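You operate a simulated robot arm through the tools that you are given. There is no shell and no other tool. Be economical: measure what you need, move in short steps, check, and stop when the job is done.

The job below is to be done with a simulated two-armed robot. You get a single attempt, and the scene is never put back.

Task
Put one of the kernels from the top of the deck in the small basket. Pick up the round brush with one hand, pass it to the other hand and put it on the top board of the tall shelf. Open the machine two cabinet door. The order is free.

Only the result counts: the job must be done as asked and must still hold three seconds after the hand-in. Knocking over, shifting, dropping, spilling or breaking anything else fails it.

Robot
Two 7-joint arms with three-finger grippers on one trunk, on a base that drives. Base frame: it is fixed to the floor where the robot stands at the start and does not move with it; the origin is under the middle of the robot, x ahead of it, y to its left, z up. Lengths are in mm, angles in rad, forces in N, time in s.
The left shoulder is at the start at [42, 154, 1007], the right one opposite. With the tool pointing down near the work surface each hand reaches from about 240 to 640 mm from the robot's upright axis, wherever it stands, measured 20 degrees to its own side. Places, roughly: kernel (3x3x2 cm) [600, 100, 900]; machine two cabinet door [-4500, -400, 400]; round brush (3x3x17 cm) [-6900, -2400, 900]; small basket (13x35x8 cm) [2100, -100, 800]; top board of the tall shelf [-3900, -2500, 1300]. Payload 2.69 kg a hand.
Tool frame (each hand has its own): the origin (TCP) lies between the finger pads and is the grasp point; the fingertips stand 29 mm ahead of it; z points along the fingers, y is the line along which they close. Largest opening 120 mm; the body of the gripper starts 78 mm behind the TCP.
Orientation is told as [roll, pitch, yaw] about the base's x, y, z axes, in that order, counted from this pose: with the fingers straight down and closing along the base's y, the tool's x points along the base's -x, its y along +y and its z along -z.

Tools
- The arms move only by the tool apply_moves. It takes "left_deltas", "right_deltas" or both (then of equal length, played together; a hand with none holds still); each is a list of rows, each a list of 3 entries, a list of its own where there are three numbers: the shift along the base's x, y, z in units of 150 mm (1.0 is 150 mm), then the turn, a rotation vector about the base's x, y, z in units of 60 degrees (1.0 is 60 degrees), then the opening, from 0 (shut) to 1 (fully open). In form: [[[x, y, z], [ax, ay, az], gripper], ...]. A call has 1 to 10 rows; each row is the pose to reach, as a shift and turn from the pose commanded when the call began. A call with a number of a shift or a turn outside -1 to 1 is refused whole. Rows are played at 5 a second. More than 50 mm and 0.15 rad between two rows, or a gripper value outside its range, and nothing of the call is played. A pose out of reach is approached as far as the arm can. The call stops where the force on the tool passes 40 N (or 10 N more than at its start, if that is more) or the arm is blocked; 0.2 s more then pass. The fingers move at their own pace and stop on an object; they squeeze with about 23 N. The grip force told is the motor's: it shows also when the fingers shut on nothing. Time passes only in rows, and 0.2 s behind the last, so rows that repeat a pose let the fingers close. It gives the time, the measured TCP pose, the force on the tool (base axes), the opening and the grip force at its end, in the units of the frame above (readings bear some noise), with the torque about the TCP (base axes, N m) and any sound that the robot's microphone picked up.
- Cameras (640 x 400 px; columns grow to the right, rows downward): "scene" is now at [152.6, -27.2, 1182.8]; the picture's right is [-0.28, -0.96, 0.00], its down [-0.30, 0.09, -0.95] and it looks along [0.91, -0.27, -0.31] (base axes); focal length 214 px, centre (320, 200). "left" rides on the left gripper at [63, 0, -104] in its tool frame; the picture's right is [-0.01, 1.00, 0.00], its down [-0.83, 0.00, -0.56] and it looks along [-0.56, 0.00, 0.83] (tool axes); focal length 275 px, centre (320, 200). "right" rides on the right gripper at [63, 0, -104] in its tool frame; the picture's right is [0.00, 1.00, 0.00], its down [-0.83, 0.00, -0.56] and it looks along [-0.56, 0.00, 0.83] (tool axes); focal length 275 px, centre (320, 200). There is no depth. A picture from a camera that has moved, and an enlarged one, comes with that camera's place and axes in the base frame and with its lens.
- snapshot(camera): a new picture of that camera. No time passes.
- lift_body(by): slides the trunk up (or, below 0, down) by that many mm; the arms and the scene camera ride with it, the base frame stays. It gives what a move gives, with no picture.
- roll_base(legs): drives the robot by 1 to 6 legs, each [ahead, left, turn to the left] in mm, mm and rad, along the robot's own axes; the way and the turn of a leg run together, so that a leg with both is an arc; at most 1500 mm and 3.142 rad a leg. The arms and the cameras ride along, it lands a little off, and it stops where it bumps. It gives what a move gives.
- aim_head(pan, tilt): turns the head with the scene camera to pan (to the left, within 1.396 rad either way) and tilt (down, from -0.506 to 1.204), counted from straight ahead of the robot. It gives what a move gives.
- inspect(camera, box): a new picture of the part [left, top, right, bottom] of that camera's present view, enlarged. No time passes.
- finish_job(): hands the job in; it is judged then, once.

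Work in short steps. Places have to be worked out from the pictures, the camera data and where the tool is seen: move nearer, look again, correct. Check each grasp and each placing, and mend what went wrong. You have 165 turns and 122 pictures in all, those below and enlarged ones among them. Open the grippers and draw the arms clear of the work before you hand the job in, unless the task says otherwise; then end with one line.

The tools are called after "Call:" as a command line: name --argument value ..., lists and objects as JSON in quotes. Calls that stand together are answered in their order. apply_moves: Moves the arms, as the interface text tells. Its arguments: {"type":"object","properties":{"left_deltas":{"type":"array","items":{"type":"array"}},"right_deltas":{"type":"array","items":{"type":"array"}}},"required":[]} The other tools are called the same way: lift_body (by) slides the trunk up or down; roll_base (legs) drives the base; aim_head (pan, tilt) turns the head that bears the scene camera; snapshot (camera) takes a picture; inspect (camera, box) takes an enlarged picture of a part of a camera's view; finish_job () hands the job in.

At the start:

```text
time_s: 0.0
left_tcp_pos: [332.0, 88.6, 1115.9]
left_tcp_rot: [0.001, -0.002, 0.002]
left_contact_force: [-0.1, -0.4, -0.4]
left_torque: [-0.02, -0.02, 0.0]
left_finger_gap: 119.8
left_finger_force: 0.0
right_tcp_pos: [269.1, -212.7, 1086.1]
right_tcp_rot: [0.0, 0.001, -0.001]
right_contact_force: [0.1, -0.3, -0.4]
right_torque: [-0.01, 0.0, 0.0]
right_finger_gap: 119.8
right_finger_force: 0.1
trunk travel left (down, up): [-375.0, 63.0]
robot x, y, heading: [0.2, -3.7, -0.003]
head pan, tilt: [-0.288, 0.316]
```

scene: 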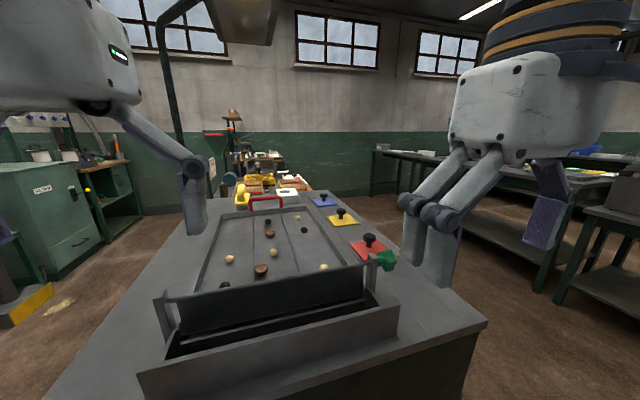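
right: 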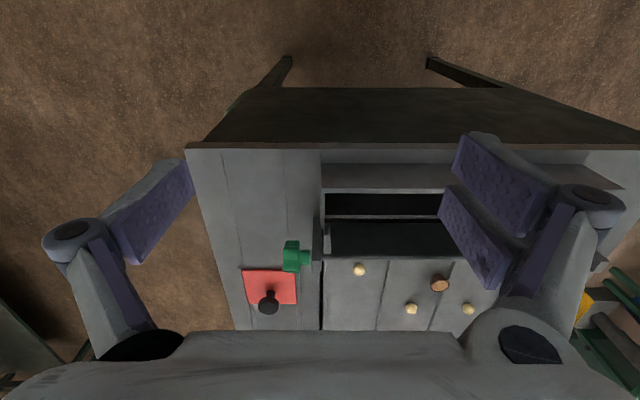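
left: 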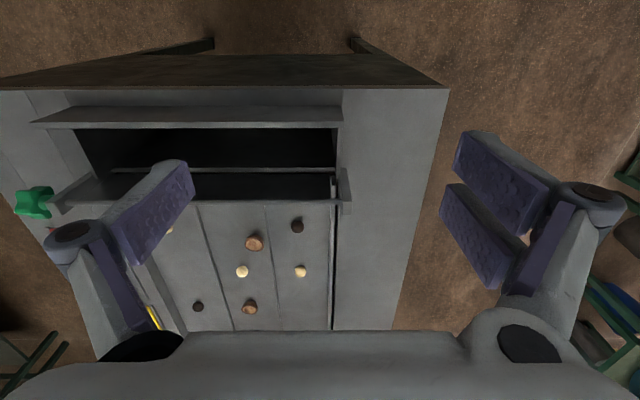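

The deck ahead carries pale, brown and dark pieces. I enlarge the deck view to tell the kernels apart.

Call:
inspect --camera "scene" --box '[140, 180, 420, 355]'

Call:
inspect --camera "left" --box '[130, 190, 370, 340]'

```text
2.29 times, centred on (280, 268) of scene
camera zoom: at [152.6, -27.2, 1182.8], right [-0.28, -0.96, 0.0], down [-0.3, 0.09, -0.95], along [0.91, -0.27, -0.31], focal length 490 px, centre (411, 46)
```

zoom: 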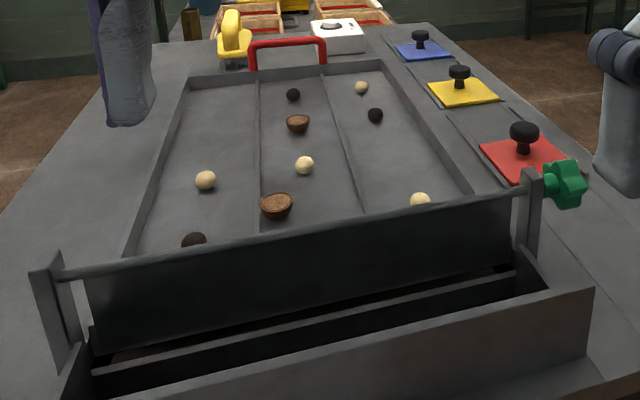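

```text
2.67 times, centred on (250, 265) of left
camera zoom: at [270.0, 89.5, 1218.4], right [0.0, 1.0, 0.0], down [0.83, 0.0, 0.56], along [0.56, 0.0, -0.83], focal length 734 px, centre (507, 27)
```

zoom: 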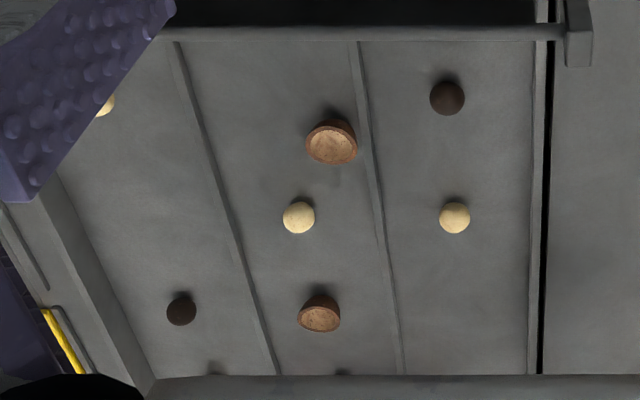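

Four pale kernels lie on the deck; by triangulation one is at about (644, 55, 887), which matches the told place, slightly beyond reach. I look down to see the gap between base and table before driving a little nearer.

Call:
aim_head --pan 0 --tilt 0.9

Call:
snapshot --camera "scene"

```text
time_s: 1.0
left_tcp_pos: [332.4, 89.3, 1116.2]
left_tcp_rot: [0.0, 0.001, 0.001]
left_contact_force: [0.5, 0.2, 0.1]
left_torque: [-0.03, 0.0, 0.01]
left_finger_gap: 120.1
left_finger_force: 0.1
right_tcp_pos: [268.7, -213.0, 1086.4]
right_tcp_rot: [-0.001, 0.0, 0.0]
right_contact_force: [0.0, -0.3, -0.3]
right_torque: [0.02, 0.02, -0.01]
right_finger_gap: 120.1
right_finger_force: 0.0
trunk travel left (down, up): [-375.0, 63.0]
robot x, y, heading: [-2.1, -1.6, -0.005]
head pan, tilt: [0.0, 0.901]
```

```text
116 pictures are left
camera scene: at [138.6, -0.7, 1132.1], right [0.0, -1.0, 0.0], down [-0.78, 0.0, -0.62], along [0.62, 0.0, -0.78], focal length 214 px, centre (320, 200)
```

scene: 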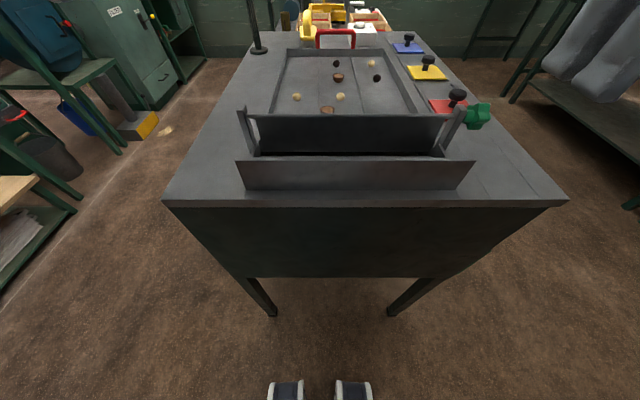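

The base front is near x≈105 and the table edge near x≈400, so I drive 130 mm ahead; the hands are well above the deck.

Call:
roll_base --legs '[[130, 0, 0]]'

Call:
snapshot --camera "left"

Call:
snapshot --camera "scene"

```text
time_s: 2.3
left_tcp_pos: [461.2, 89.6, 1115.5]
left_tcp_rot: [0.0, -0.001, 0.002]
left_contact_force: [0.9, -1.0, 0.0]
left_torque: [-0.01, 0.05, 0.0]
left_finger_gap: 119.6
left_finger_force: 0.0
right_tcp_pos: [398.7, -211.9, 1086.7]
right_tcp_rot: [0.0, 0.002, -0.001]
right_contact_force: [0.2, 0.1, -1.0]
right_torque: [-0.02, 0.02, 0.01]
right_finger_gap: 119.9
right_finger_force: 0.1
trunk travel left (down, up): [-375.0, 63.0]
robot x, y, heading: [127.2, 3.6, 0.003]
head pan, tilt: [0.0, 0.901]
```

```text
115 pictures are left
camera left: at [399.6, 89.6, 1218.2], right [0.0, 1.0, 0.0], down [0.83, 0.0, 0.56], along [0.56, 0.0, -0.83], focal length 275 px, centre (320, 200)
```

left: 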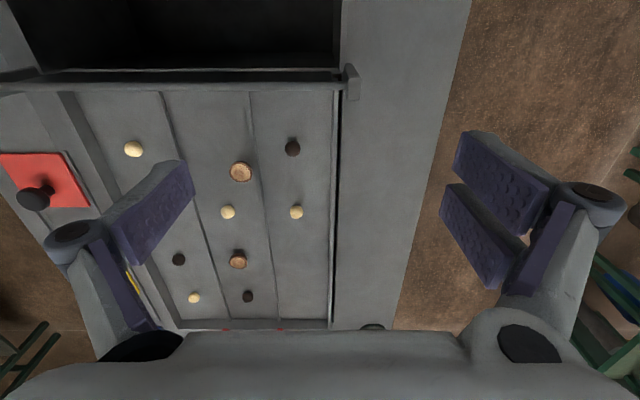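

```text
114 pictures are left
camera scene: at [268.1, -0.6, 1131.9], right [0.0, -1.0, 0.0], down [-0.78, 0.0, -0.62], along [0.62, 0.0, -0.78], focal length 214 px, centre (320, 200)
```

scene: 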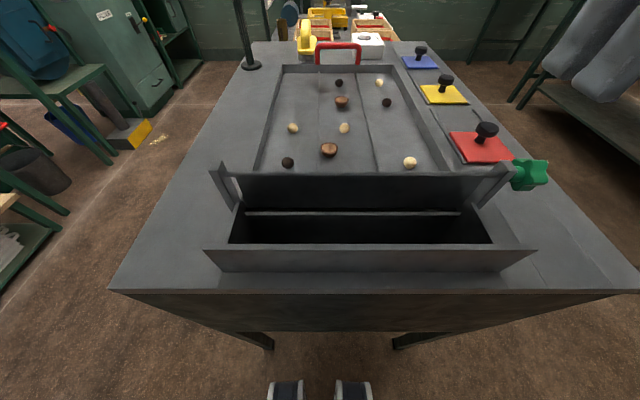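

The second view confirms the kernel at about (644, 54, 887), with a low divider near y≈15 and the frame near y≈109. I half close the left fingers and move above it.

Call:
apply_moves --left_deltas '[[[0.3, -0.08, 0], [0, 0, 0], 0.5], [[0.6, -0.16, 0], [0, 0, 0], 0.5], [[0.9, -0.23, 0], [0, 0, 0], 0.5], [[1.0, -0.23, -0.3], [0, 0, 0], 0.5], [[1.0, -0.23, -0.6], [0, 0, 0], 0.5], [[1.0, -0.23, -0.8], [0, 0, 0], 0.5]]'

Call:
snapshot --camera "left"

```text
time_s: 3.7
left_tcp_pos: [610.4, 54.3, 995.5]
left_tcp_rot: [-0.003, -0.001, 0.002]
left_contact_force: [-0.1, -0.1, 0.1]
left_torque: [0.01, -0.02, 0.0]
left_finger_gap: 60.0
left_finger_force: 0.1
right_tcp_pos: [398.0, -211.8, 1086.8]
right_tcp_rot: [0.0, 0.0, 0.0]
right_contact_force: [-0.1, 0.1, -0.7]
right_torque: [0.0, 0.0, 0.02]
right_finger_gap: 120.2
right_finger_force: 0.0
trunk travel left (down, up): [-375.0, 63.0]
robot x, y, heading: [126.8, 0.6, 0.0]
head pan, tilt: [0.0, 0.901]
```

```text
113 pictures are left
camera left: at [548.7, 55.5, 1098.1], right [0.0, 1.0, 0.0], down [0.83, 0.0, 0.56], along [0.56, 0.0, -0.83], focal length 275 px, centre (320, 200)
```

left: 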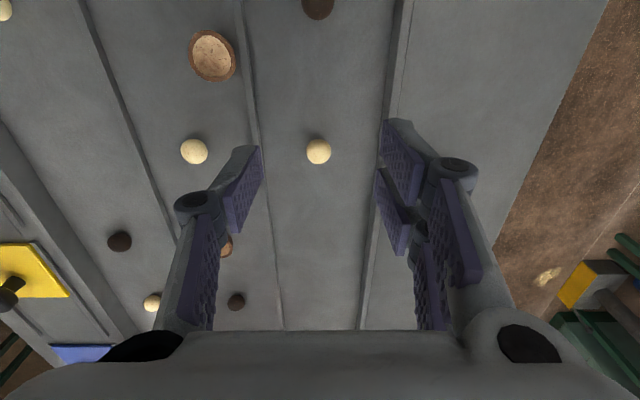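

The kernel reads (642, 54), directly between the fingers. I go 32 mm ahead, down to TCP z≈906 and close.

Call:
apply_moves --left_deltas '[[[0.21, 0, 0], [0, 0, 0], 0.45], [[0.21, 0, -0.25], [0, 0, 0], 0.45], [[0.21, 0, -0.45], [0, 0, 0], 0.45], [[0.21, 0, -0.57], [0, 0, 0], 0.45], [[0.21, 0, -0.593], [0, 0, 0], 0.45], [[0.21, 0, -0.593], [0, 0, 0], 0.0], [[0.21, 0, -0.593], [0, 0, 0], 0.0], [[0.21, 0, -0.593], [0, 0, 0], 0.0]]'

Call:
snapshot --camera "left"

```text
time_s: 5.5
left_tcp_pos: [641.4, 56.1, 907.9]
left_tcp_rot: [0.0, -0.003, 0.002]
left_contact_force: [2.5, 6.7, 17.2]
left_torque: [0.26, 0.16, -0.11]
left_finger_gap: 13.0
left_finger_force: 23.3
right_tcp_pos: [397.9, -212.3, 1086.9]
right_tcp_rot: [0.002, -0.003, 0.0]
right_contact_force: [0.7, -0.1, -0.4]
right_torque: [0.03, 0.0, -0.02]
right_finger_gap: 120.1
right_finger_force: 0.0
trunk travel left (down, up): [-375.0, 63.0]
robot x, y, heading: [128.4, -0.6, 0.002]
head pan, tilt: [0.0, 0.901]
```

```text
112 pictures are left
camera left: at [579.2, 55.9, 1010.5], right [0.0, 1.0, 0.0], down [0.83, 0.0, 0.56], along [0.56, 0.0, -0.83], focal length 275 px, centre (320, 200)
```

left: 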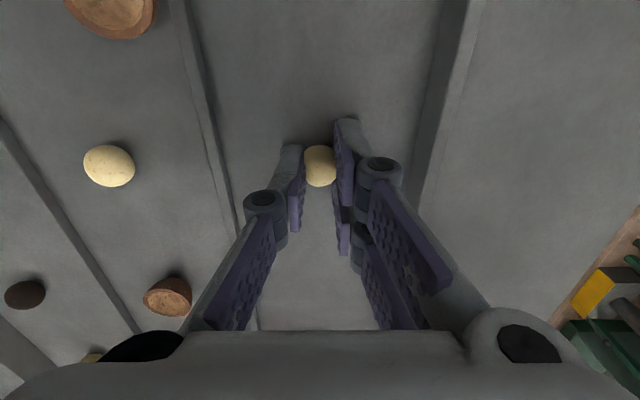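

The fingers hold something 13 mm wide with some upward force. I lift and check.

Call:
apply_moves --left_deltas '[[[0, 0, 0.05], [0, 0, 0], 0.0], [[0, 0, 0.15], [0, 0, 0], 0.0], [[0, 0, 0.4], [0, 0, 0], 0.0], [[0, 0, 0.7], [0, 0, 0], 0.0]]'

Call:
snapshot --camera "left"

```text
time_s: 6.5
left_tcp_pos: [641.1, 55.2, 1011.6]
left_tcp_rot: [-0.001, -0.001, 0.001]
left_contact_force: [-0.2, -0.6, 0.5]
left_torque: [-0.01, 0.0, 0.0]
left_finger_gap: 12.1
left_finger_force: 22.6
right_tcp_pos: [400.0, -213.5, 1086.3]
right_tcp_rot: [0.002, 0.0, -0.001]
right_contact_force: [0.8, -0.4, 1.0]
right_torque: [0.03, -0.02, -0.02]
right_finger_gap: 119.6
right_finger_force: 0.0
trunk travel left (down, up): [-375.0, 63.0]
robot x, y, heading: [128.5, 1.6, -0.003]
head pan, tilt: [0.0, 0.901]
```

```text
111 pictures are left
camera left: at [579.3, 54.6, 1114.2], right [0.0, 1.0, 0.0], down [0.83, 0.0, 0.56], along [0.56, 0.0, -0.83], focal length 275 px, centre (320, 200)
```

left: 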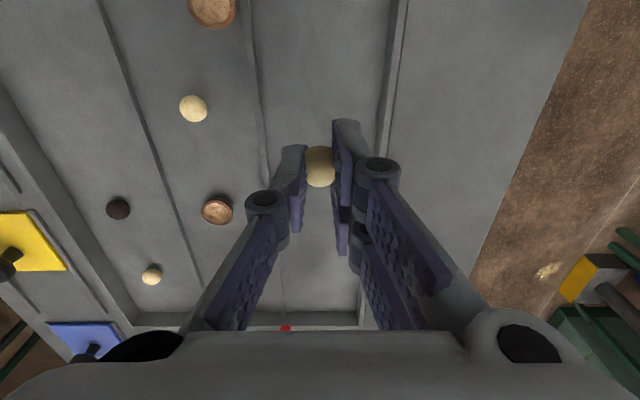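

The kernel is in the fingers. I enlarge to judge how secure it is, and look toward the basket with the head.

Call:
inspect --camera "left" --box '[240, 110, 400, 210]'

Call:
aim_head --pan 0 --tilt 0.3

Call:
snapshot --camera "scene"

```text
4.00 times, centred on (320, 160) of left
camera zoom: at [579.3, 54.6, 1114.2], right [0.0, 1.0, 0.0], down [0.83, 0.0, 0.56], along [0.56, 0.0, -0.83], focal length 1101 px, centre (320, 360)
```

zoom: 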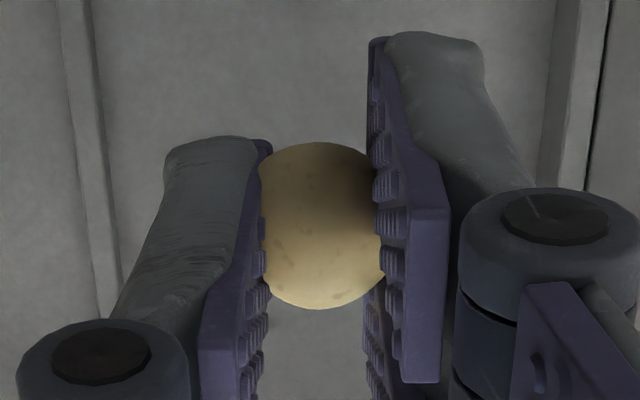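

```text
time_s: 7.5
left_tcp_pos: [641.5, 55.7, 1010.1]
left_tcp_rot: [0.0, 0.001, 0.002]
left_contact_force: [1.0, 0.0, -0.3]
left_torque: [-0.02, 0.03, 0.0]
left_finger_gap: 11.5
left_finger_force: 23.0
right_tcp_pos: [398.9, -213.6, 1086.2]
right_tcp_rot: [-0.001, 0.0, 0.001]
right_contact_force: [-0.8, 0.8, 1.0]
right_torque: [0.02, 0.03, 0.01]
right_finger_gap: 119.8
right_finger_force: 0.1
trunk travel left (down, up): [-375.0, 63.0]
robot x, y, heading: [132.5, 1.0, -0.001]
head pan, tilt: [0.0, 0.3]
```

```text
109 pictures are left
camera scene: at [285.2, -0.6, 1184.2], right [0.0, -1.0, 0.0], down [-0.3, 0.0, -0.95], along [0.95, 0.0, -0.3], focal length 214 px, centre (320, 200)
```

scene: 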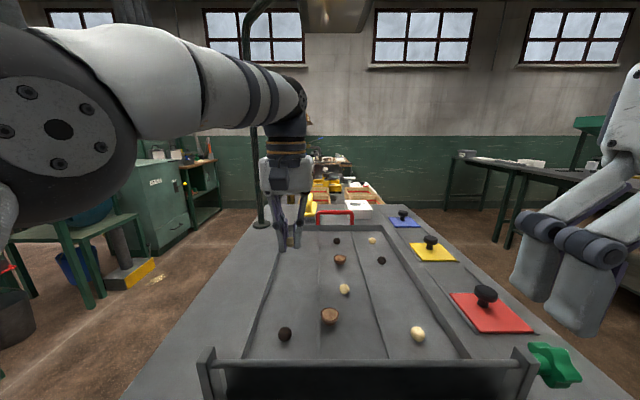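

The kernel sits 10 mm above the fingertips, well gripped. Now I look at the basket area past the end of the table.

Call:
inspect --camera "scene" --box '[240, 130, 480, 280]'

Call:
inspect --camera "scene" --box '[300, 165, 396, 225]'

```text
2.67 times, centred on (360, 205) of scene
camera zoom: at [285.2, -0.6, 1184.2], right [0.0, -1.0, 0.0], down [-0.3, 0.0, -0.95], along [0.95, 0.0, -0.3], focal length 572 px, centre (213, 187)
```

zoom: 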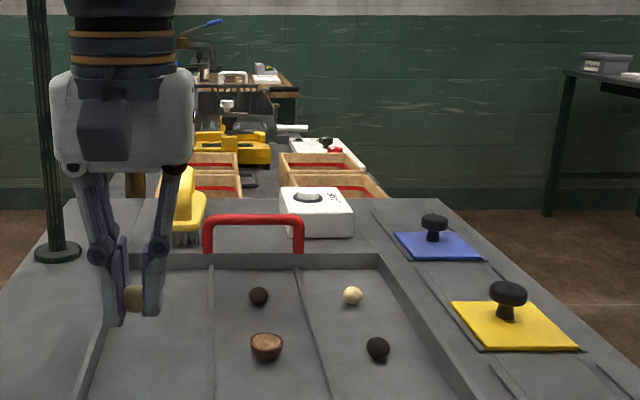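

```text
6.67 times, centred on (348, 195) of scene
camera zoom: at [285.2, -0.6, 1184.2], right [0.0, -1.0, 0.0], down [-0.3, 0.0, -0.95], along [0.95, 0.0, -0.3], focal length 1430 px, centre (133, 233)
```

zoom: 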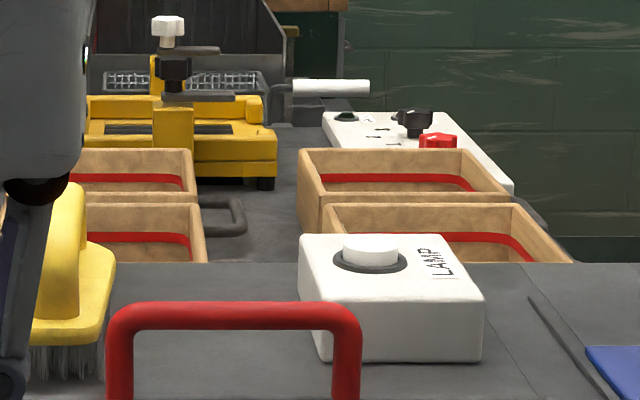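

The mesh basket seems to be in the machine behind the wooden trays, about (2150, -130). I draw the left hand back with the kernel, then survey both sides of the table.

Call:
apply_moves --left_deltas '[[[-0.1, 0.05, 0.3], [0, 0, 0], 0.0], [[-0.4, 0.1, 0.4], [0, 0, 0], 0.0], [[-0.7, 0.15, 0.5], [0, 0, 0], 0.0], [[-1.0, 0.2, 0.5], [0, 0, 0], 0.0]]'

Call:
aim_head --pan -0.6 --tilt 0.35

Call:
snapshot --camera "scene"

Call:
aim_head --pan 0.6 --tilt 0.35

Call:
snapshot --camera "scene"

```text
time_s: 8.5
left_tcp_pos: [491.4, 84.8, 1086.6]
left_tcp_rot: [-0.002, -0.005, 0.002]
left_contact_force: [0.1, 0.4, -0.4]
left_torque: [-0.02, 0.0, -0.03]
left_finger_gap: 11.9
left_finger_force: 22.8
right_tcp_pos: [397.7, -213.6, 1086.5]
right_tcp_rot: [-0.001, 0.0, 0.001]
right_contact_force: [0.3, -0.5, 0.7]
right_torque: [-0.01, -0.01, 0.0]
right_finger_gap: 120.0
right_finger_force: 0.0
trunk travel left (down, up): [-375.0, 63.0]
robot x, y, heading: [126.7, 1.4, -0.002]
head pan, tilt: [0.0, 0.3]
```

```text
time_s: 9.5
left_tcp_pos: [492.1, 85.4, 1086.3]
left_tcp_rot: [0.001, 0.0, 0.004]
left_contact_force: [0.3, 0.7, 1.1]
left_torque: [0.01, -0.02, -0.01]
left_finger_gap: 11.3
left_finger_force: 22.7
right_tcp_pos: [399.8, -211.6, 1086.1]
right_tcp_rot: [0.0, 0.0, -0.001]
right_contact_force: [0.0, 0.5, -0.5]
right_torque: [-0.01, 0.0, -0.01]
right_finger_gap: 120.0
right_finger_force: 0.1
trunk travel left (down, up): [-375.0, 63.0]
robot x, y, heading: [130.7, -2.1, -0.004]
head pan, tilt: [-0.6, 0.351]
```

```text
106 pictures are left
camera scene: at [268.7, -53.2, 1179.6], right [-0.56, -0.83, 0.0], down [-0.28, 0.19, -0.94], along [0.78, -0.53, -0.34], focal length 214 px, centre (320, 200)
```

scene: 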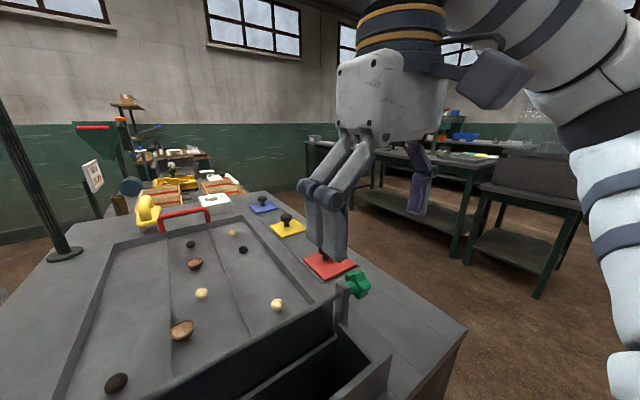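

```text
time_s: 10.9
left_tcp_pos: [493.1, 83.8, 1086.1]
left_tcp_rot: [-0.001, -0.002, 0.002]
left_contact_force: [0.3, 0.0, -0.8]
left_torque: [-0.01, 0.0, 0.0]
left_finger_gap: 11.3
left_finger_force: 23.0
right_tcp_pos: [398.1, -212.6, 1085.6]
right_tcp_rot: [-0.001, 0.0, 0.0]
right_contact_force: [0.3, -0.3, -0.8]
right_torque: [-0.02, 0.02, 0.02]
right_finger_gap: 120.1
right_finger_force: 0.1
trunk travel left (down, up): [-375.0, 63.0]
robot x, y, heading: [129.1, -2.5, -0.004]
head pan, tilt: [0.6, 0.351]
```

```text
105 pictures are left
camera scene: at [268.6, 51.9, 1179.6], right [0.56, -0.83, 0.0], down [-0.28, -0.19, -0.94], along [0.78, 0.53, -0.34], focal length 214 px, centre (320, 200)
```

scene: 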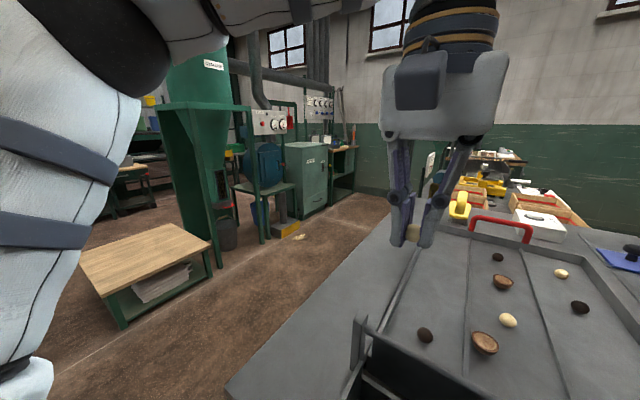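

The aisle right of the table is about 1.5 m wide and free. I strafe 900 mm right, drive 900 mm ahead and look again to the front-left.

Call:
roll_base --legs '[[0, -900, 0], [900, 0, 0]]'

Call:
aim_head --pan 0.6 --tilt 0.3

Call:
snapshot --camera "scene"

```text
time_s: 13.9
left_tcp_pos: [485.7, -133.3, 1086.5]
left_tcp_rot: [-0.001, -0.002, 0.004]
left_contact_force: [-0.2, -0.1, 0.3]
left_torque: [0.01, 0.01, 0.01]
left_finger_gap: 10.6
left_finger_force: 22.6
right_tcp_pos: [394.1, -430.5, 1086.5]
right_tcp_rot: [-0.001, 0.0, 0.006]
right_contact_force: [1.1, -0.7, -0.2]
right_torque: [0.02, 0.01, -0.05]
right_finger_gap: 120.0
right_finger_force: 0.1
trunk travel left (down, up): [-375.0, 63.0]
robot x, y, heading: [119.3, -220.0, 0.002]
head pan, tilt: [0.6, 0.351]
stopped in leg 1: the robot was blocked; the commanded pose is now the measured one
```

```text
time_s: 14.5
left_tcp_pos: [484.6, -132.9, 1086.5]
left_tcp_rot: [0.0, -0.001, 0.006]
left_contact_force: [-0.5, 0.1, 0.4]
left_torque: [-0.01, -0.02, -0.01]
left_finger_gap: 10.8
left_finger_force: 22.9
right_tcp_pos: [394.3, -431.2, 1085.0]
right_tcp_rot: [-0.001, -0.001, 0.004]
right_contact_force: [0.0, 0.1, 0.2]
right_torque: [0.03, 0.0, -0.01]
right_finger_gap: 120.3
right_finger_force: 0.0
trunk travel left (down, up): [-375.0, 63.0]
robot x, y, heading: [123.3, -216.6, 0.005]
head pan, tilt: [0.6, 0.3]
```

```text
104 pictures are left
camera scene: at [263.4, -166.7, 1184.3], right [0.57, -0.82, 0.0], down [-0.24, -0.17, -0.96], along [0.79, 0.54, -0.3], focal length 214 px, centre (320, 200)
```

scene: 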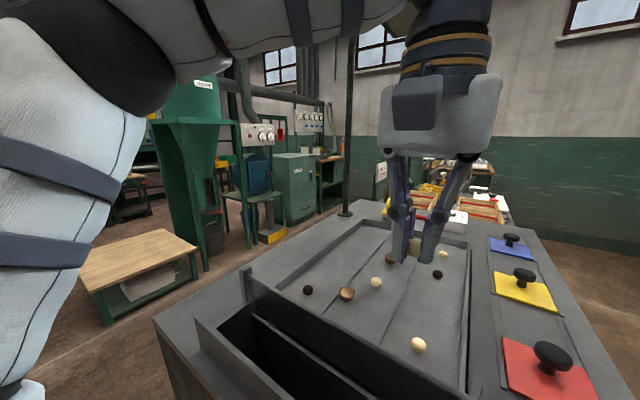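

The strafe was blocked at y≈-220. Look to the right and down to find what stopped it.

Call:
aim_head --pan -1.2 --tilt 0.7

Call:
snapshot --camera "scene"

Call:
aim_head --pan -0.3 --tilt 1.15

Call:
snapshot --camera "scene"

```text
time_s: 16.3
left_tcp_pos: [485.2, -133.9, 1086.9]
left_tcp_rot: [-0.002, -0.001, 0.004]
left_contact_force: [-0.2, 0.0, -0.8]
left_torque: [0.02, -0.01, 0.0]
left_finger_gap: 10.4
left_finger_force: 23.4
right_tcp_pos: [394.0, -431.4, 1085.9]
right_tcp_rot: [-0.001, -0.001, 0.005]
right_contact_force: [0.1, -0.4, 0.6]
right_torque: [0.01, -0.01, -0.03]
right_finger_gap: 120.1
right_finger_force: 0.0
trunk travel left (down, up): [-375.0, 63.0]
robot x, y, heading: [123.6, -220.5, 0.007]
head pan, tilt: [-1.201, 0.7]
```

```text
103 pictures are left
camera scene: at [217.8, -298.9, 1148.2], right [-0.93, -0.37, 0.0], down [-0.24, 0.6, -0.77], along [0.28, -0.71, -0.64], focal length 214 px, centre (320, 200)
```

scene: 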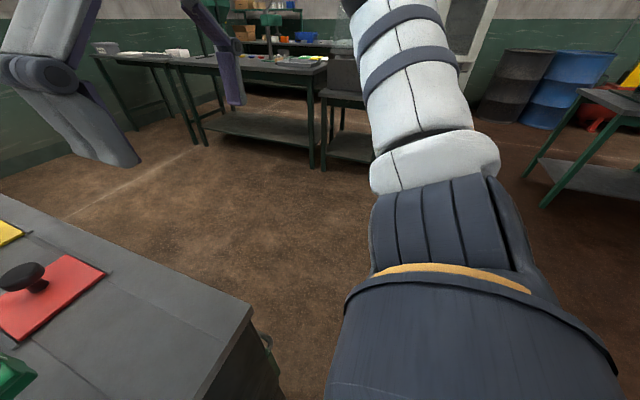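

```text
time_s: 17.5
left_tcp_pos: [486.2, -133.4, 1087.1]
left_tcp_rot: [-0.001, -0.004, 0.005]
left_contact_force: [-0.8, -0.2, -0.3]
left_torque: [0.0, -0.01, 0.03]
left_finger_gap: 10.5
left_finger_force: 22.6
right_tcp_pos: [393.8, -431.5, 1085.2]
right_tcp_rot: [-0.002, 0.0, 0.005]
right_contact_force: [0.0, -0.3, 0.6]
right_torque: [-0.02, 0.0, 0.0]
right_finger_gap: 119.9
right_finger_force: 0.0
trunk travel left (down, up): [-375.0, 63.0]
robot x, y, heading: [123.5, -218.9, 0.005]
head pan, tilt: [-0.3, 1.15]
```

```text
102 pictures are left
camera scene: at [243.6, -237.3, 1115.1], right [-0.29, -0.96, 0.0], down [-0.87, 0.27, -0.41], along [0.39, -0.12, -0.91], focal length 214 px, centre (320, 200)
```

scene: 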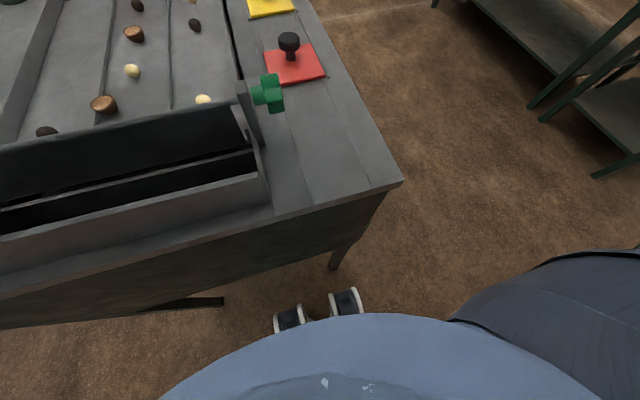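

The base's front caught near the table's right front leg (foot ≈ (358, -350)). I back off 250 mm, then go right and ahead.

Call:
roll_base --legs '[[-250, 0, 0], [0, -750, 0], [1150, 0, 0]]'

Call:
inspect --camera "left" --box '[240, 110, 400, 210]'

Call:
aim_head --pan 0.5 --tilt 0.35

Call:
snapshot --camera "scene"

```text
time_s: 30.5
left_tcp_pos: [1382.8, -869.2, 1087.0]
left_tcp_rot: [-0.001, 0.0, 0.003]
left_contact_force: [-0.3, -0.3, 0.2]
left_torque: [0.0, 0.01, 0.04]
left_finger_gap: 9.9
left_finger_force: 23.6
right_tcp_pos: [1291.9, -1167.6, 1086.5]
right_tcp_rot: [0.001, -0.001, 0.003]
right_contact_force: [0.5, 0.6, -0.2]
right_torque: [0.0, 0.0, -0.02]
right_finger_gap: 119.7
right_finger_force: 0.1
trunk travel left (down, up): [-375.0, 63.0]
robot x, y, heading: [1020.1, -953.6, 0.003]
head pan, tilt: [-0.3, 1.15]
```

```text
4.00 times, centred on (320, 160) of left
camera zoom: at [1321.0, -869.1, 1189.6], right [0.0, 1.0, 0.0], down [0.83, 0.0, 0.56], along [0.56, 0.0, -0.83], focal length 1101 px, centre (320, 360)
```

zoom: 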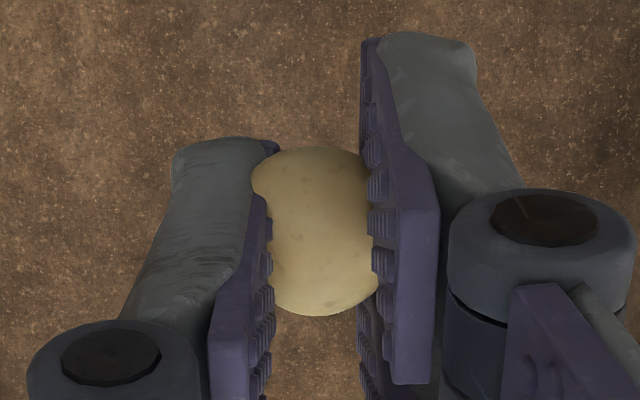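

```text
time_s: 31.6
left_tcp_pos: [1382.8, -869.3, 1085.4]
left_tcp_rot: [0.0, -0.002, 0.003]
left_contact_force: [-0.1, -0.4, 0.7]
left_torque: [-0.02, 0.01, 0.02]
left_finger_gap: 9.9
left_finger_force: 22.8
right_tcp_pos: [1290.8, -1166.6, 1085.9]
right_tcp_rot: [0.001, -0.002, 0.005]
right_contact_force: [-0.2, 0.4, 0.0]
right_torque: [0.02, -0.02, 0.0]
right_finger_gap: 119.9
right_finger_force: 0.0
trunk travel left (down, up): [-375.0, 63.0]
robot x, y, heading: [1019.6, -950.5, 0.004]
head pan, tilt: [0.499, 0.351]
```

```text
100 pictures are left
camera scene: at [1165.5, -910.2, 1179.5], right [0.48, -0.88, 0.0], down [-0.3, -0.17, -0.94], along [0.82, 0.45, -0.34], focal length 214 px, centre (320, 200)
```

scene: 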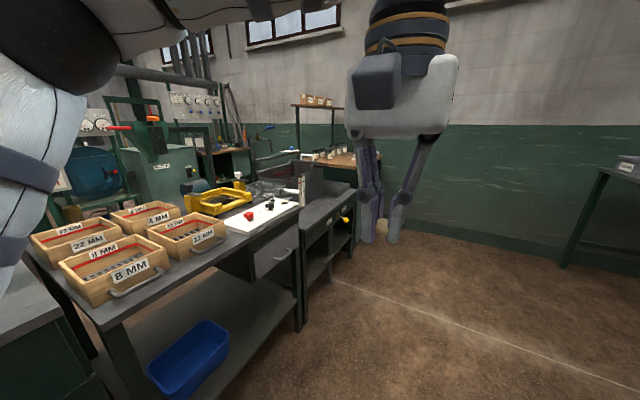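

The kernel stays centred in the pads. I enlarge the stations ahead to find the small basket.

Call:
inspect --camera "scene" --box '[160, 120, 384, 260]'

```text
2.86 times, centred on (272, 190) of scene
camera zoom: at [1165.5, -910.2, 1179.5], right [0.48, -0.88, 0.0], down [-0.3, -0.17, -0.94], along [0.82, 0.45, -0.34], focal length 613 px, centre (457, 229)
```

zoom: 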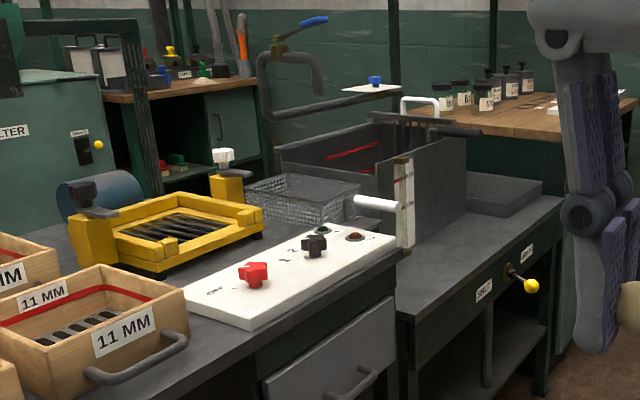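

The wire-mesh basket with the white handle is at about (2050, -80), handle toward -y, behind the white panel. I drive 1040 mm on, turn left to face it, and look.

Call:
roll_base --legs '[[1040, 0, 0], [0, 0, 1.571]]'

Call:
aim_head --pan 0 --tilt 0.6

Call:
snapshot --camera "scene"

```text
time_s: 40.8
left_tcp_pos: [1972.3, -589.0, 1086.2]
left_tcp_rot: [-0.001, 0.0, 1.569]
left_contact_force: [-0.4, -0.2, 0.4]
left_torque: [0.02, -0.01, -0.01]
left_finger_gap: 9.7
left_finger_force: 22.7
right_tcp_pos: [2269.6, -682.5, 1087.1]
right_tcp_rot: [0.0, 0.0, 1.567]
right_contact_force: [0.5, 0.8, -0.6]
right_torque: [-0.02, 0.0, 0.0]
right_finger_gap: 120.1
right_finger_force: 0.1
trunk travel left (down, up): [-375.0, 63.0]
robot x, y, heading: [2054.3, -950.1, 1.567]
head pan, tilt: [0.499, 0.351]
```

```text
time_s: 41.7
left_tcp_pos: [1971.4, -589.9, 1088.1]
left_tcp_rot: [-0.001, -0.001, 1.569]
left_contact_force: [-0.1, -1.1, 1.1]
left_torque: [0.0, -0.01, -0.02]
left_finger_gap: 9.7
left_finger_force: 23.1
right_tcp_pos: [2269.2, -682.2, 1086.2]
right_tcp_rot: [0.0, 0.0, 1.567]
right_contact_force: [0.4, 0.3, 0.8]
right_torque: [0.0, -0.02, 0.02]
right_finger_gap: 120.0
right_finger_force: 0.0
trunk travel left (down, up): [-375.0, 63.0]
robot x, y, heading: [2056.5, -952.8, 1.573]
head pan, tilt: [0.0, 0.6]
```

```text
98 pictures are left
camera scene: at [2055.4, -800.0, 1156.9], right [1.0, 0.0, 0.0], down [0.0, -0.56, -0.83], along [0.0, 0.83, -0.56], focal length 214 px, centre (320, 200)
```

scene: 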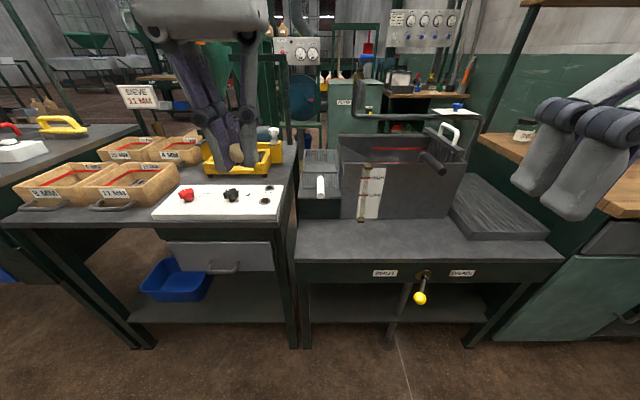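

The basket rests on a ledge left of the tank: x≈2055, mesh around y≈-50, handle toward me. A yellow-ball lever sticks out near (2275, -530, 715), so I drive only 220 mm ahead and then look closely.

Call:
roll_base --legs '[[220, -20, 0]]'

Call:
aim_head --pan 0 --tilt 0.75

Call:
snapshot --camera "scene"

Call:
snapshot --camera "left"

```text
time_s: 43.4
left_tcp_pos: [1992.5, -367.9, 1087.6]
left_tcp_rot: [0.0, 0.0, 1.569]
left_contact_force: [0.1, 0.8, 0.0]
left_torque: [-0.01, 0.01, 0.02]
left_finger_gap: 9.6
left_finger_force: 22.9
right_tcp_pos: [2289.0, -461.5, 1085.3]
right_tcp_rot: [0.0, 0.0, 1.569]
right_contact_force: [-0.2, 0.3, 0.4]
right_torque: [-0.05, 0.01, -0.03]
right_finger_gap: 120.1
right_finger_force: 0.1
trunk travel left (down, up): [-375.0, 63.0]
robot x, y, heading: [2077.1, -728.7, 1.568]
head pan, tilt: [0.0, 0.6]
```

```text
time_s: 44.1
left_tcp_pos: [1991.9, -368.7, 1086.4]
left_tcp_rot: [-0.002, -0.001, 1.568]
left_contact_force: [-0.4, -0.4, -0.1]
left_torque: [0.03, 0.01, -0.01]
left_finger_gap: 9.7
left_finger_force: 22.4
right_tcp_pos: [2289.2, -461.5, 1086.8]
right_tcp_rot: [0.0, 0.0, 1.569]
right_contact_force: [0.0, 0.3, 0.0]
right_torque: [0.03, 0.0, -0.04]
right_finger_gap: 119.8
right_finger_force: 0.0
trunk travel left (down, up): [-375.0, 63.0]
robot x, y, heading: [2071.5, -732.8, 1.577]
head pan, tilt: [0.0, 0.75]
```

```text
97 pictures are left
camera scene: at [2075.6, -585.2, 1144.0], right [1.0, 0.0, 0.0], down [0.0, -0.68, -0.73], along [0.0, 0.73, -0.68], focal length 214 px, centre (320, 200)
```

scene: 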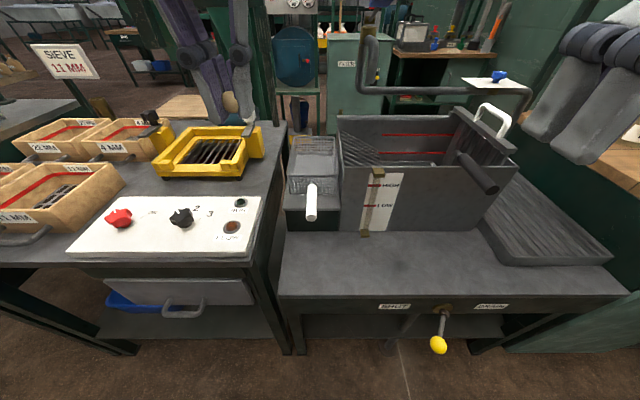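

```text
96 pictures are left
camera left: at [1993.3, -431.9, 1189.7], right [-1.0, 0.01, 0.0], down [0.01, 0.83, 0.56], along [0.0, 0.56, -0.83], focal length 275 px, centre (320, 200)
```

left: 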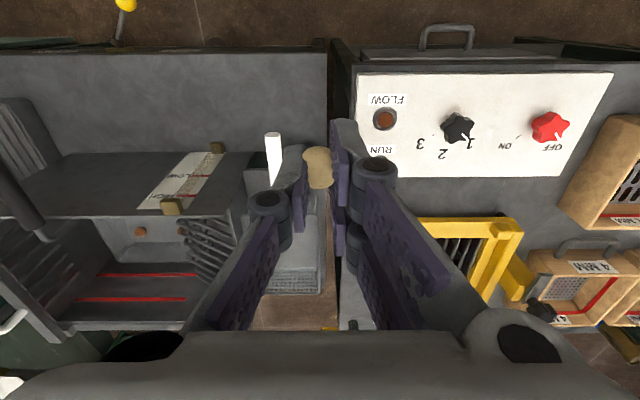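

I enlarge the basket in both views to triangulate its rim.

Call:
inspect --camera "scene" --box '[264, 115, 376, 235]'

Call:
inspect --camera "left" --box '[210, 120, 370, 340]'

```text
3.33 times, centred on (320, 175) of scene
camera zoom: at [2075.6, -585.2, 1144.0], right [1.0, 0.0, 0.0], down [0.0, -0.68, -0.73], along [0.0, 0.73, -0.68], focal length 715 px, centre (320, 283)
```

zoom: 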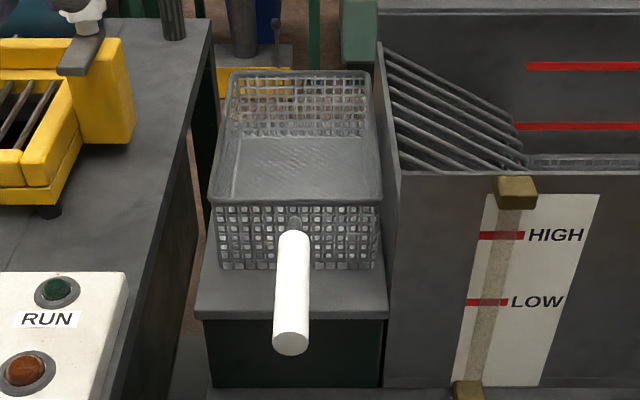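

```text
1.82 times, centred on (290, 230) of left
camera zoom: at [1993.3, -431.9, 1189.7], right [-1.0, 0.01, 0.0], down [0.01, 0.83, 0.56], along [0.0, 0.56, -0.83], focal length 500 px, centre (374, 146)
```

zoom: 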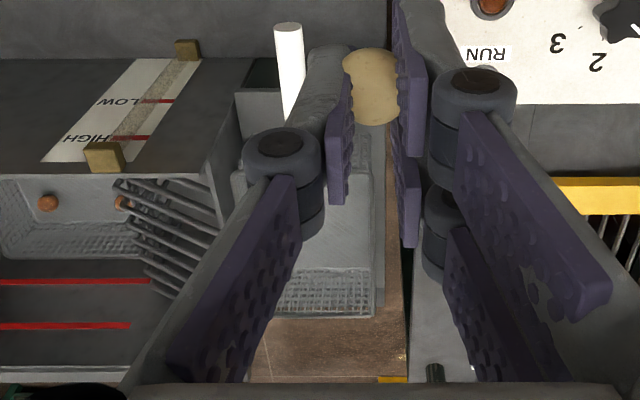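

Rim: x 1991–2121, y −144…50, z≈822. I bring the left hand over it, tilting the fingers forward 0.4 rad for reach.

Call:
apply_moves --left_deltas '[[[0.1, 0.25, 0], [0.1, 0, 0], 0.0], [[0.2, 0.5, 0], [0.2, 0, 0], 0.0], [[0.32, 0.75, 0], [0.3, 0, 0], 0.0], [[0.42, 1.0, 0], [0.382, 0, 0], 0.0]]'

Call:
apply_moves --left_deltas '[[[0, 0.25, -0.1], [0, 0, 0], 0.0], [[0, 0.5, -0.2], [0, 0, 0], 0.0], [[0, 0.7, -0.3], [0, 0, 0], 0.0], [[0, 0.8, -0.5], [0, 0, 0], 0.0]]'

Call:
snapshot --camera "scene"

Call:
snapshot --camera "left"

```text
time_s: 45.1
left_tcp_pos: [2057.3, -218.8, 1085.2]
left_tcp_rot: [0.003, -0.402, 1.568]
left_contact_force: [0.5, 0.4, -0.6]
left_torque: [-0.02, 0.0, -0.02]
left_finger_gap: 9.6
left_finger_force: 22.4
right_tcp_pos: [2290.2, -461.1, 1085.4]
right_tcp_rot: [0.004, -0.001, 1.569]
right_contact_force: [1.0, 0.2, -0.5]
right_torque: [-0.01, -0.01, -0.01]
right_finger_gap: 120.0
right_finger_force: 0.0
trunk travel left (down, up): [-375.0, 63.0]
robot x, y, heading: [2074.0, -731.9, 1.569]
head pan, tilt: [0.0, 0.75]
```

```text
time_s: 46.1
left_tcp_pos: [2050.8, -116.5, 1013.4]
left_tcp_rot: [0.002, -0.401, 1.567]
left_contact_force: [0.2, 0.2, 0.0]
left_torque: [-0.03, -0.02, 0.01]
left_finger_gap: 9.5
left_finger_force: 22.7
left hand out of reach, approached as far as the arm can: row 3, 4
right_tcp_pos: [2289.9, -461.6, 1086.0]
right_tcp_rot: [0.002, 0.0, 1.568]
right_contact_force: [0.0, -0.6, -0.8]
right_torque: [0.05, 0.01, -0.03]
right_finger_gap: 119.9
right_finger_force: 0.1
trunk travel left (down, up): [-375.0, 63.0]
robot x, y, heading: [2076.5, -730.2, 1.563]
head pan, tilt: [0.0, 0.75]
```

```text
93 pictures are left
camera scene: at [2075.8, -585.0, 1144.0], right [1.0, 0.0, 0.0], down [0.0, -0.68, -0.73], along [0.0, 0.73, -0.68], focal length 214 px, centre (320, 200)
```

scene: 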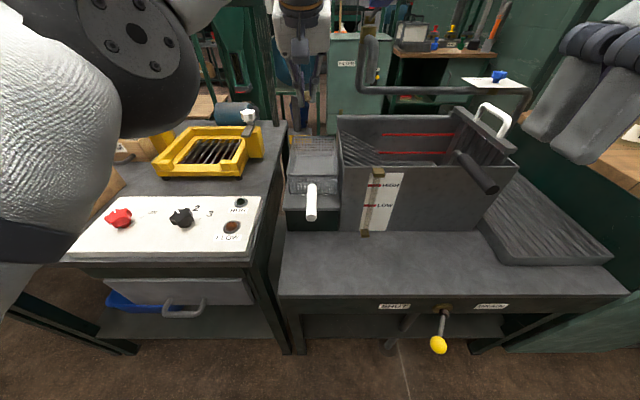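

```text
92 pictures are left
camera left: at [2051.4, -215.8, 1083.3], right [-1.0, 0.01, 0.0], down [0.01, 0.55, 0.84], along [0.0, 0.84, -0.55], focal length 275 px, centre (320, 200)
```

left: 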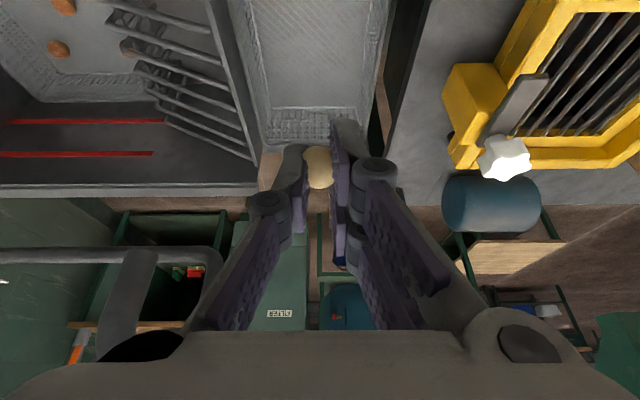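

The hand stops at y≈-116, at the edge of its reach. I check the gap in front of the base before creeping nearer.

Call:
aim_head --pan 0 --tilt 1.2

Call:
snapshot --camera "scene"

```text
time_s: 47.0
left_tcp_pos: [2050.2, -117.4, 1012.9]
left_tcp_rot: [0.0, -0.403, 1.567]
left_contact_force: [-0.1, -0.2, -0.8]
left_torque: [0.0, 0.01, -0.01]
left_finger_gap: 9.8
left_finger_force: 22.8
right_tcp_pos: [2290.1, -461.1, 1085.8]
right_tcp_rot: [0.001, 0.0, 1.569]
right_contact_force: [0.8, 1.1, -0.2]
right_torque: [-0.01, 0.0, -0.03]
right_finger_gap: 120.0
right_finger_force: 0.0
trunk travel left (down, up): [-375.0, 63.0]
robot x, y, heading: [2074.1, -735.0, 1.569]
head pan, tilt: [0.0, 1.201]
```

```text
91 pictures are left
camera scene: at [2075.6, -612.0, 1112.3], right [1.0, 0.0, 0.0], down [0.0, -0.93, -0.36], along [0.0, 0.36, -0.93], focal length 214 px, centre (320, 200)
```

scene: 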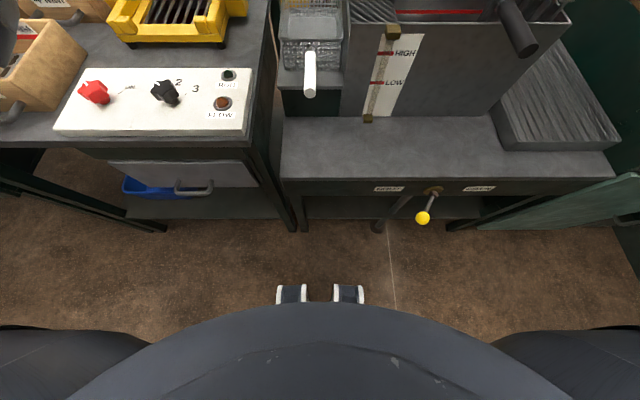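

There is about 250 mm of free floor ahead of the wheels, so I creep 80 mm ahead and re-look.

Call:
roll_base --legs '[[80, 0, 0]]'

Call:
snapshot --camera "left"

```text
time_s: 48.0
left_tcp_pos: [2051.6, -37.4, 1011.7]
left_tcp_rot: [0.0, -0.401, 1.567]
left_contact_force: [-0.7, 0.6, 0.0]
left_torque: [-0.03, -0.02, 0.0]
left_finger_gap: 9.4
left_finger_force: 22.9
right_tcp_pos: [2289.8, -382.1, 1086.9]
right_tcp_rot: [0.0, 0.0, 1.569]
right_contact_force: [0.1, 0.1, 0.5]
right_torque: [-0.05, 0.0, 0.02]
right_finger_gap: 120.2
right_finger_force: 0.0
trunk travel left (down, up): [-375.0, 63.0]
robot x, y, heading: [2077.1, -651.3, 1.566]
head pan, tilt: [0.0, 1.201]
```

```text
90 pictures are left
camera left: at [2051.6, -135.8, 1083.1], right [-1.0, 0.01, 0.0], down [0.01, 0.55, 0.84], along [0.0, 0.84, -0.55], focal length 275 px, centre (320, 200)
```

left: 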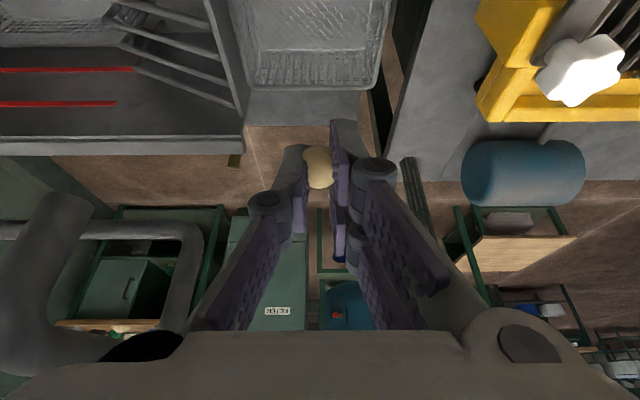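

TCP is at (2051, -37, 1012), above the basket. I go back 38 mm, untilt partly and descend in two steps, watching the force.

Call:
apply_moves --left_deltas '[[[0.02, -0.15, -0.2], [-0.1, 0, 0], 0.0], [[0.03, -0.25, -0.45], [-0.19, 0, 0], 0.0], [[0.03, -0.25, -0.7], [-0.19, 0, 0], 0.0], [[0.03, -0.25, -0.95], [-0.19, 0, 0], 0.0]]'

Call:
snapshot --camera "left"

Call:
aim_head --pan 0 --tilt 0.75

Call:
snapshot --camera "scene"

```text
time_s: 49.0
left_tcp_pos: [2055.5, -73.0, 870.9]
left_tcp_rot: [0.001, -0.204, 1.569]
left_contact_force: [0.0, -0.3, 0.3]
left_torque: [0.01, 0.03, 0.0]
left_finger_gap: 9.6
left_finger_force: 22.7
right_tcp_pos: [2290.0, -381.4, 1086.5]
right_tcp_rot: [0.0, -0.001, 1.566]
right_contact_force: [-0.8, 0.6, 0.9]
right_torque: [-0.01, 0.04, -0.01]
right_finger_gap: 120.2
right_finger_force: 0.0
trunk travel left (down, up): [-375.0, 63.0]
robot x, y, heading: [2074.0, -648.1, 1.573]
head pan, tilt: [0.0, 1.201]
```

```text
89 pictures are left
camera left: at [2055.6, -156.8, 959.0], right [-1.0, 0.01, 0.0], down [0.0, 0.7, 0.71], along [0.0, 0.71, -0.7], focal length 275 px, centre (320, 200)
```

left: 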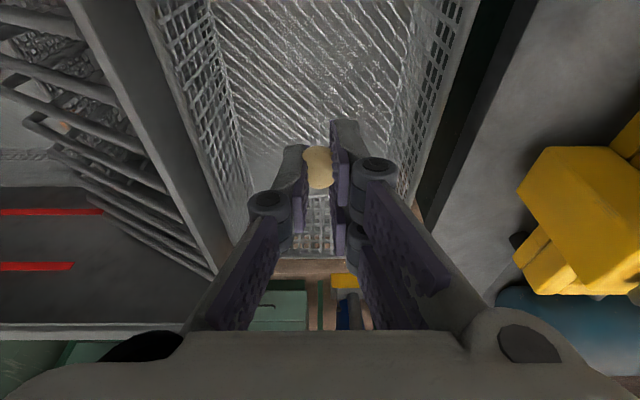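

```text
time_s: 49.9
left_tcp_pos: [2055.0, -73.4, 871.2]
left_tcp_rot: [-0.001, -0.204, 1.568]
left_contact_force: [-1.0, -0.2, 0.6]
left_torque: [-0.02, 0.05, -0.05]
left_finger_gap: 9.6
left_finger_force: 22.8
right_tcp_pos: [2288.6, -382.7, 1086.6]
right_tcp_rot: [0.001, -0.001, 1.568]
right_contact_force: [0.3, 0.3, -0.4]
right_torque: [0.01, -0.03, 0.0]
right_finger_gap: 120.1
right_finger_force: 0.0
trunk travel left (down, up): [-375.0, 63.0]
robot x, y, heading: [2076.5, -651.5, 1.567]
head pan, tilt: [0.0, 0.75]
```

```text
88 pictures are left
camera scene: at [2075.8, -505.7, 1143.9], right [1.0, 0.0, 0.0], down [0.0, -0.68, -0.73], along [0.0, 0.73, -0.68], focal length 214 px, centre (320, 200)
```

scene: 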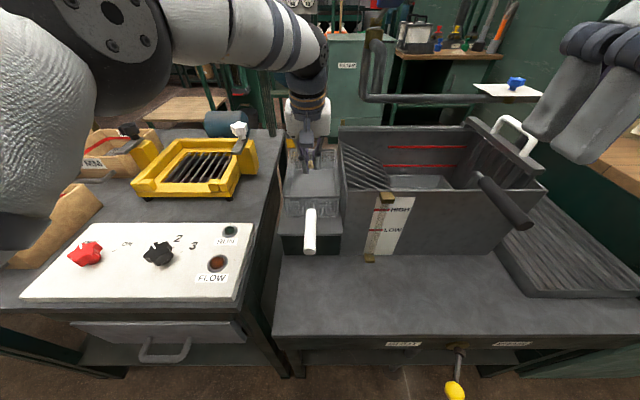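

The fingers hang centred over the basket. I descend 65 mm more into it, then open.

Call:
apply_moves --left_deltas '[[[0, 0, -0.15], [0, 0, 0], 0.0], [[0, 0, -0.3], [0, 0, 0], 0.0], [[0, 0, -0.43], [0, 0, 0], 0.0], [[0, 0, -0.43], [0, 0, 0], 0.0]]'

Call:
apply_moves --left_deltas '[[[0, 0, 0], [0, 0, 0], 0.15], [[0, 0, 0], [0, 0, 0], 0.35], [[0, 0, 0], [0, 0, 0], 0.35]]'

Call:
snapshot --camera "left"

```text
time_s: 50.9
left_tcp_pos: [2055.7, -75.5, 807.4]
left_tcp_rot: [0.001, -0.202, 1.569]
left_contact_force: [0.4, 0.0, -0.7]
left_torque: [0.02, -0.01, -0.01]
left_finger_gap: 9.3
left_finger_force: 22.8
right_tcp_pos: [2289.7, -383.0, 1086.1]
right_tcp_rot: [0.0, 0.001, 1.571]
right_contact_force: [-1.1, 1.0, -0.1]
right_torque: [0.0, -0.03, 0.03]
right_finger_gap: 120.2
right_finger_force: 0.0
trunk travel left (down, up): [-375.0, 63.0]
robot x, y, heading: [2073.7, -650.9, 1.567]
head pan, tilt: [0.0, 0.75]
```

```text
time_s: 51.7
left_tcp_pos: [2056.1, -75.9, 804.9]
left_tcp_rot: [0.003, -0.202, 1.568]
left_contact_force: [0.3, -1.0, -0.1]
left_torque: [0.01, 0.01, -0.03]
left_finger_gap: 42.1
left_finger_force: 0.1
right_tcp_pos: [2291.2, -383.6, 1086.1]
right_tcp_rot: [0.001, 0.0, 1.569]
right_contact_force: [0.0, 0.9, -0.5]
right_torque: [-0.01, 0.02, -0.03]
right_finger_gap: 120.1
right_finger_force: 0.0
trunk travel left (down, up): [-375.0, 63.0]
robot x, y, heading: [2076.5, -651.8, 1.576]
head pan, tilt: [0.0, 0.75]
```

```text
87 pictures are left
camera left: at [2056.7, -157.4, 894.6], right [-1.0, 0.01, 0.0], down [0.01, 0.7, 0.71], along [0.0, 0.71, -0.7], focal length 275 px, centre (320, 200)
```

left: 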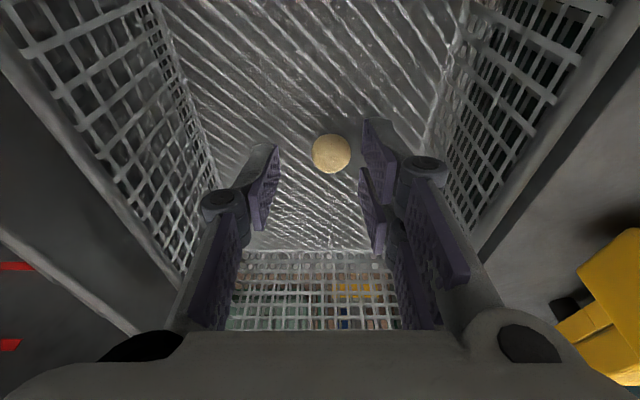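

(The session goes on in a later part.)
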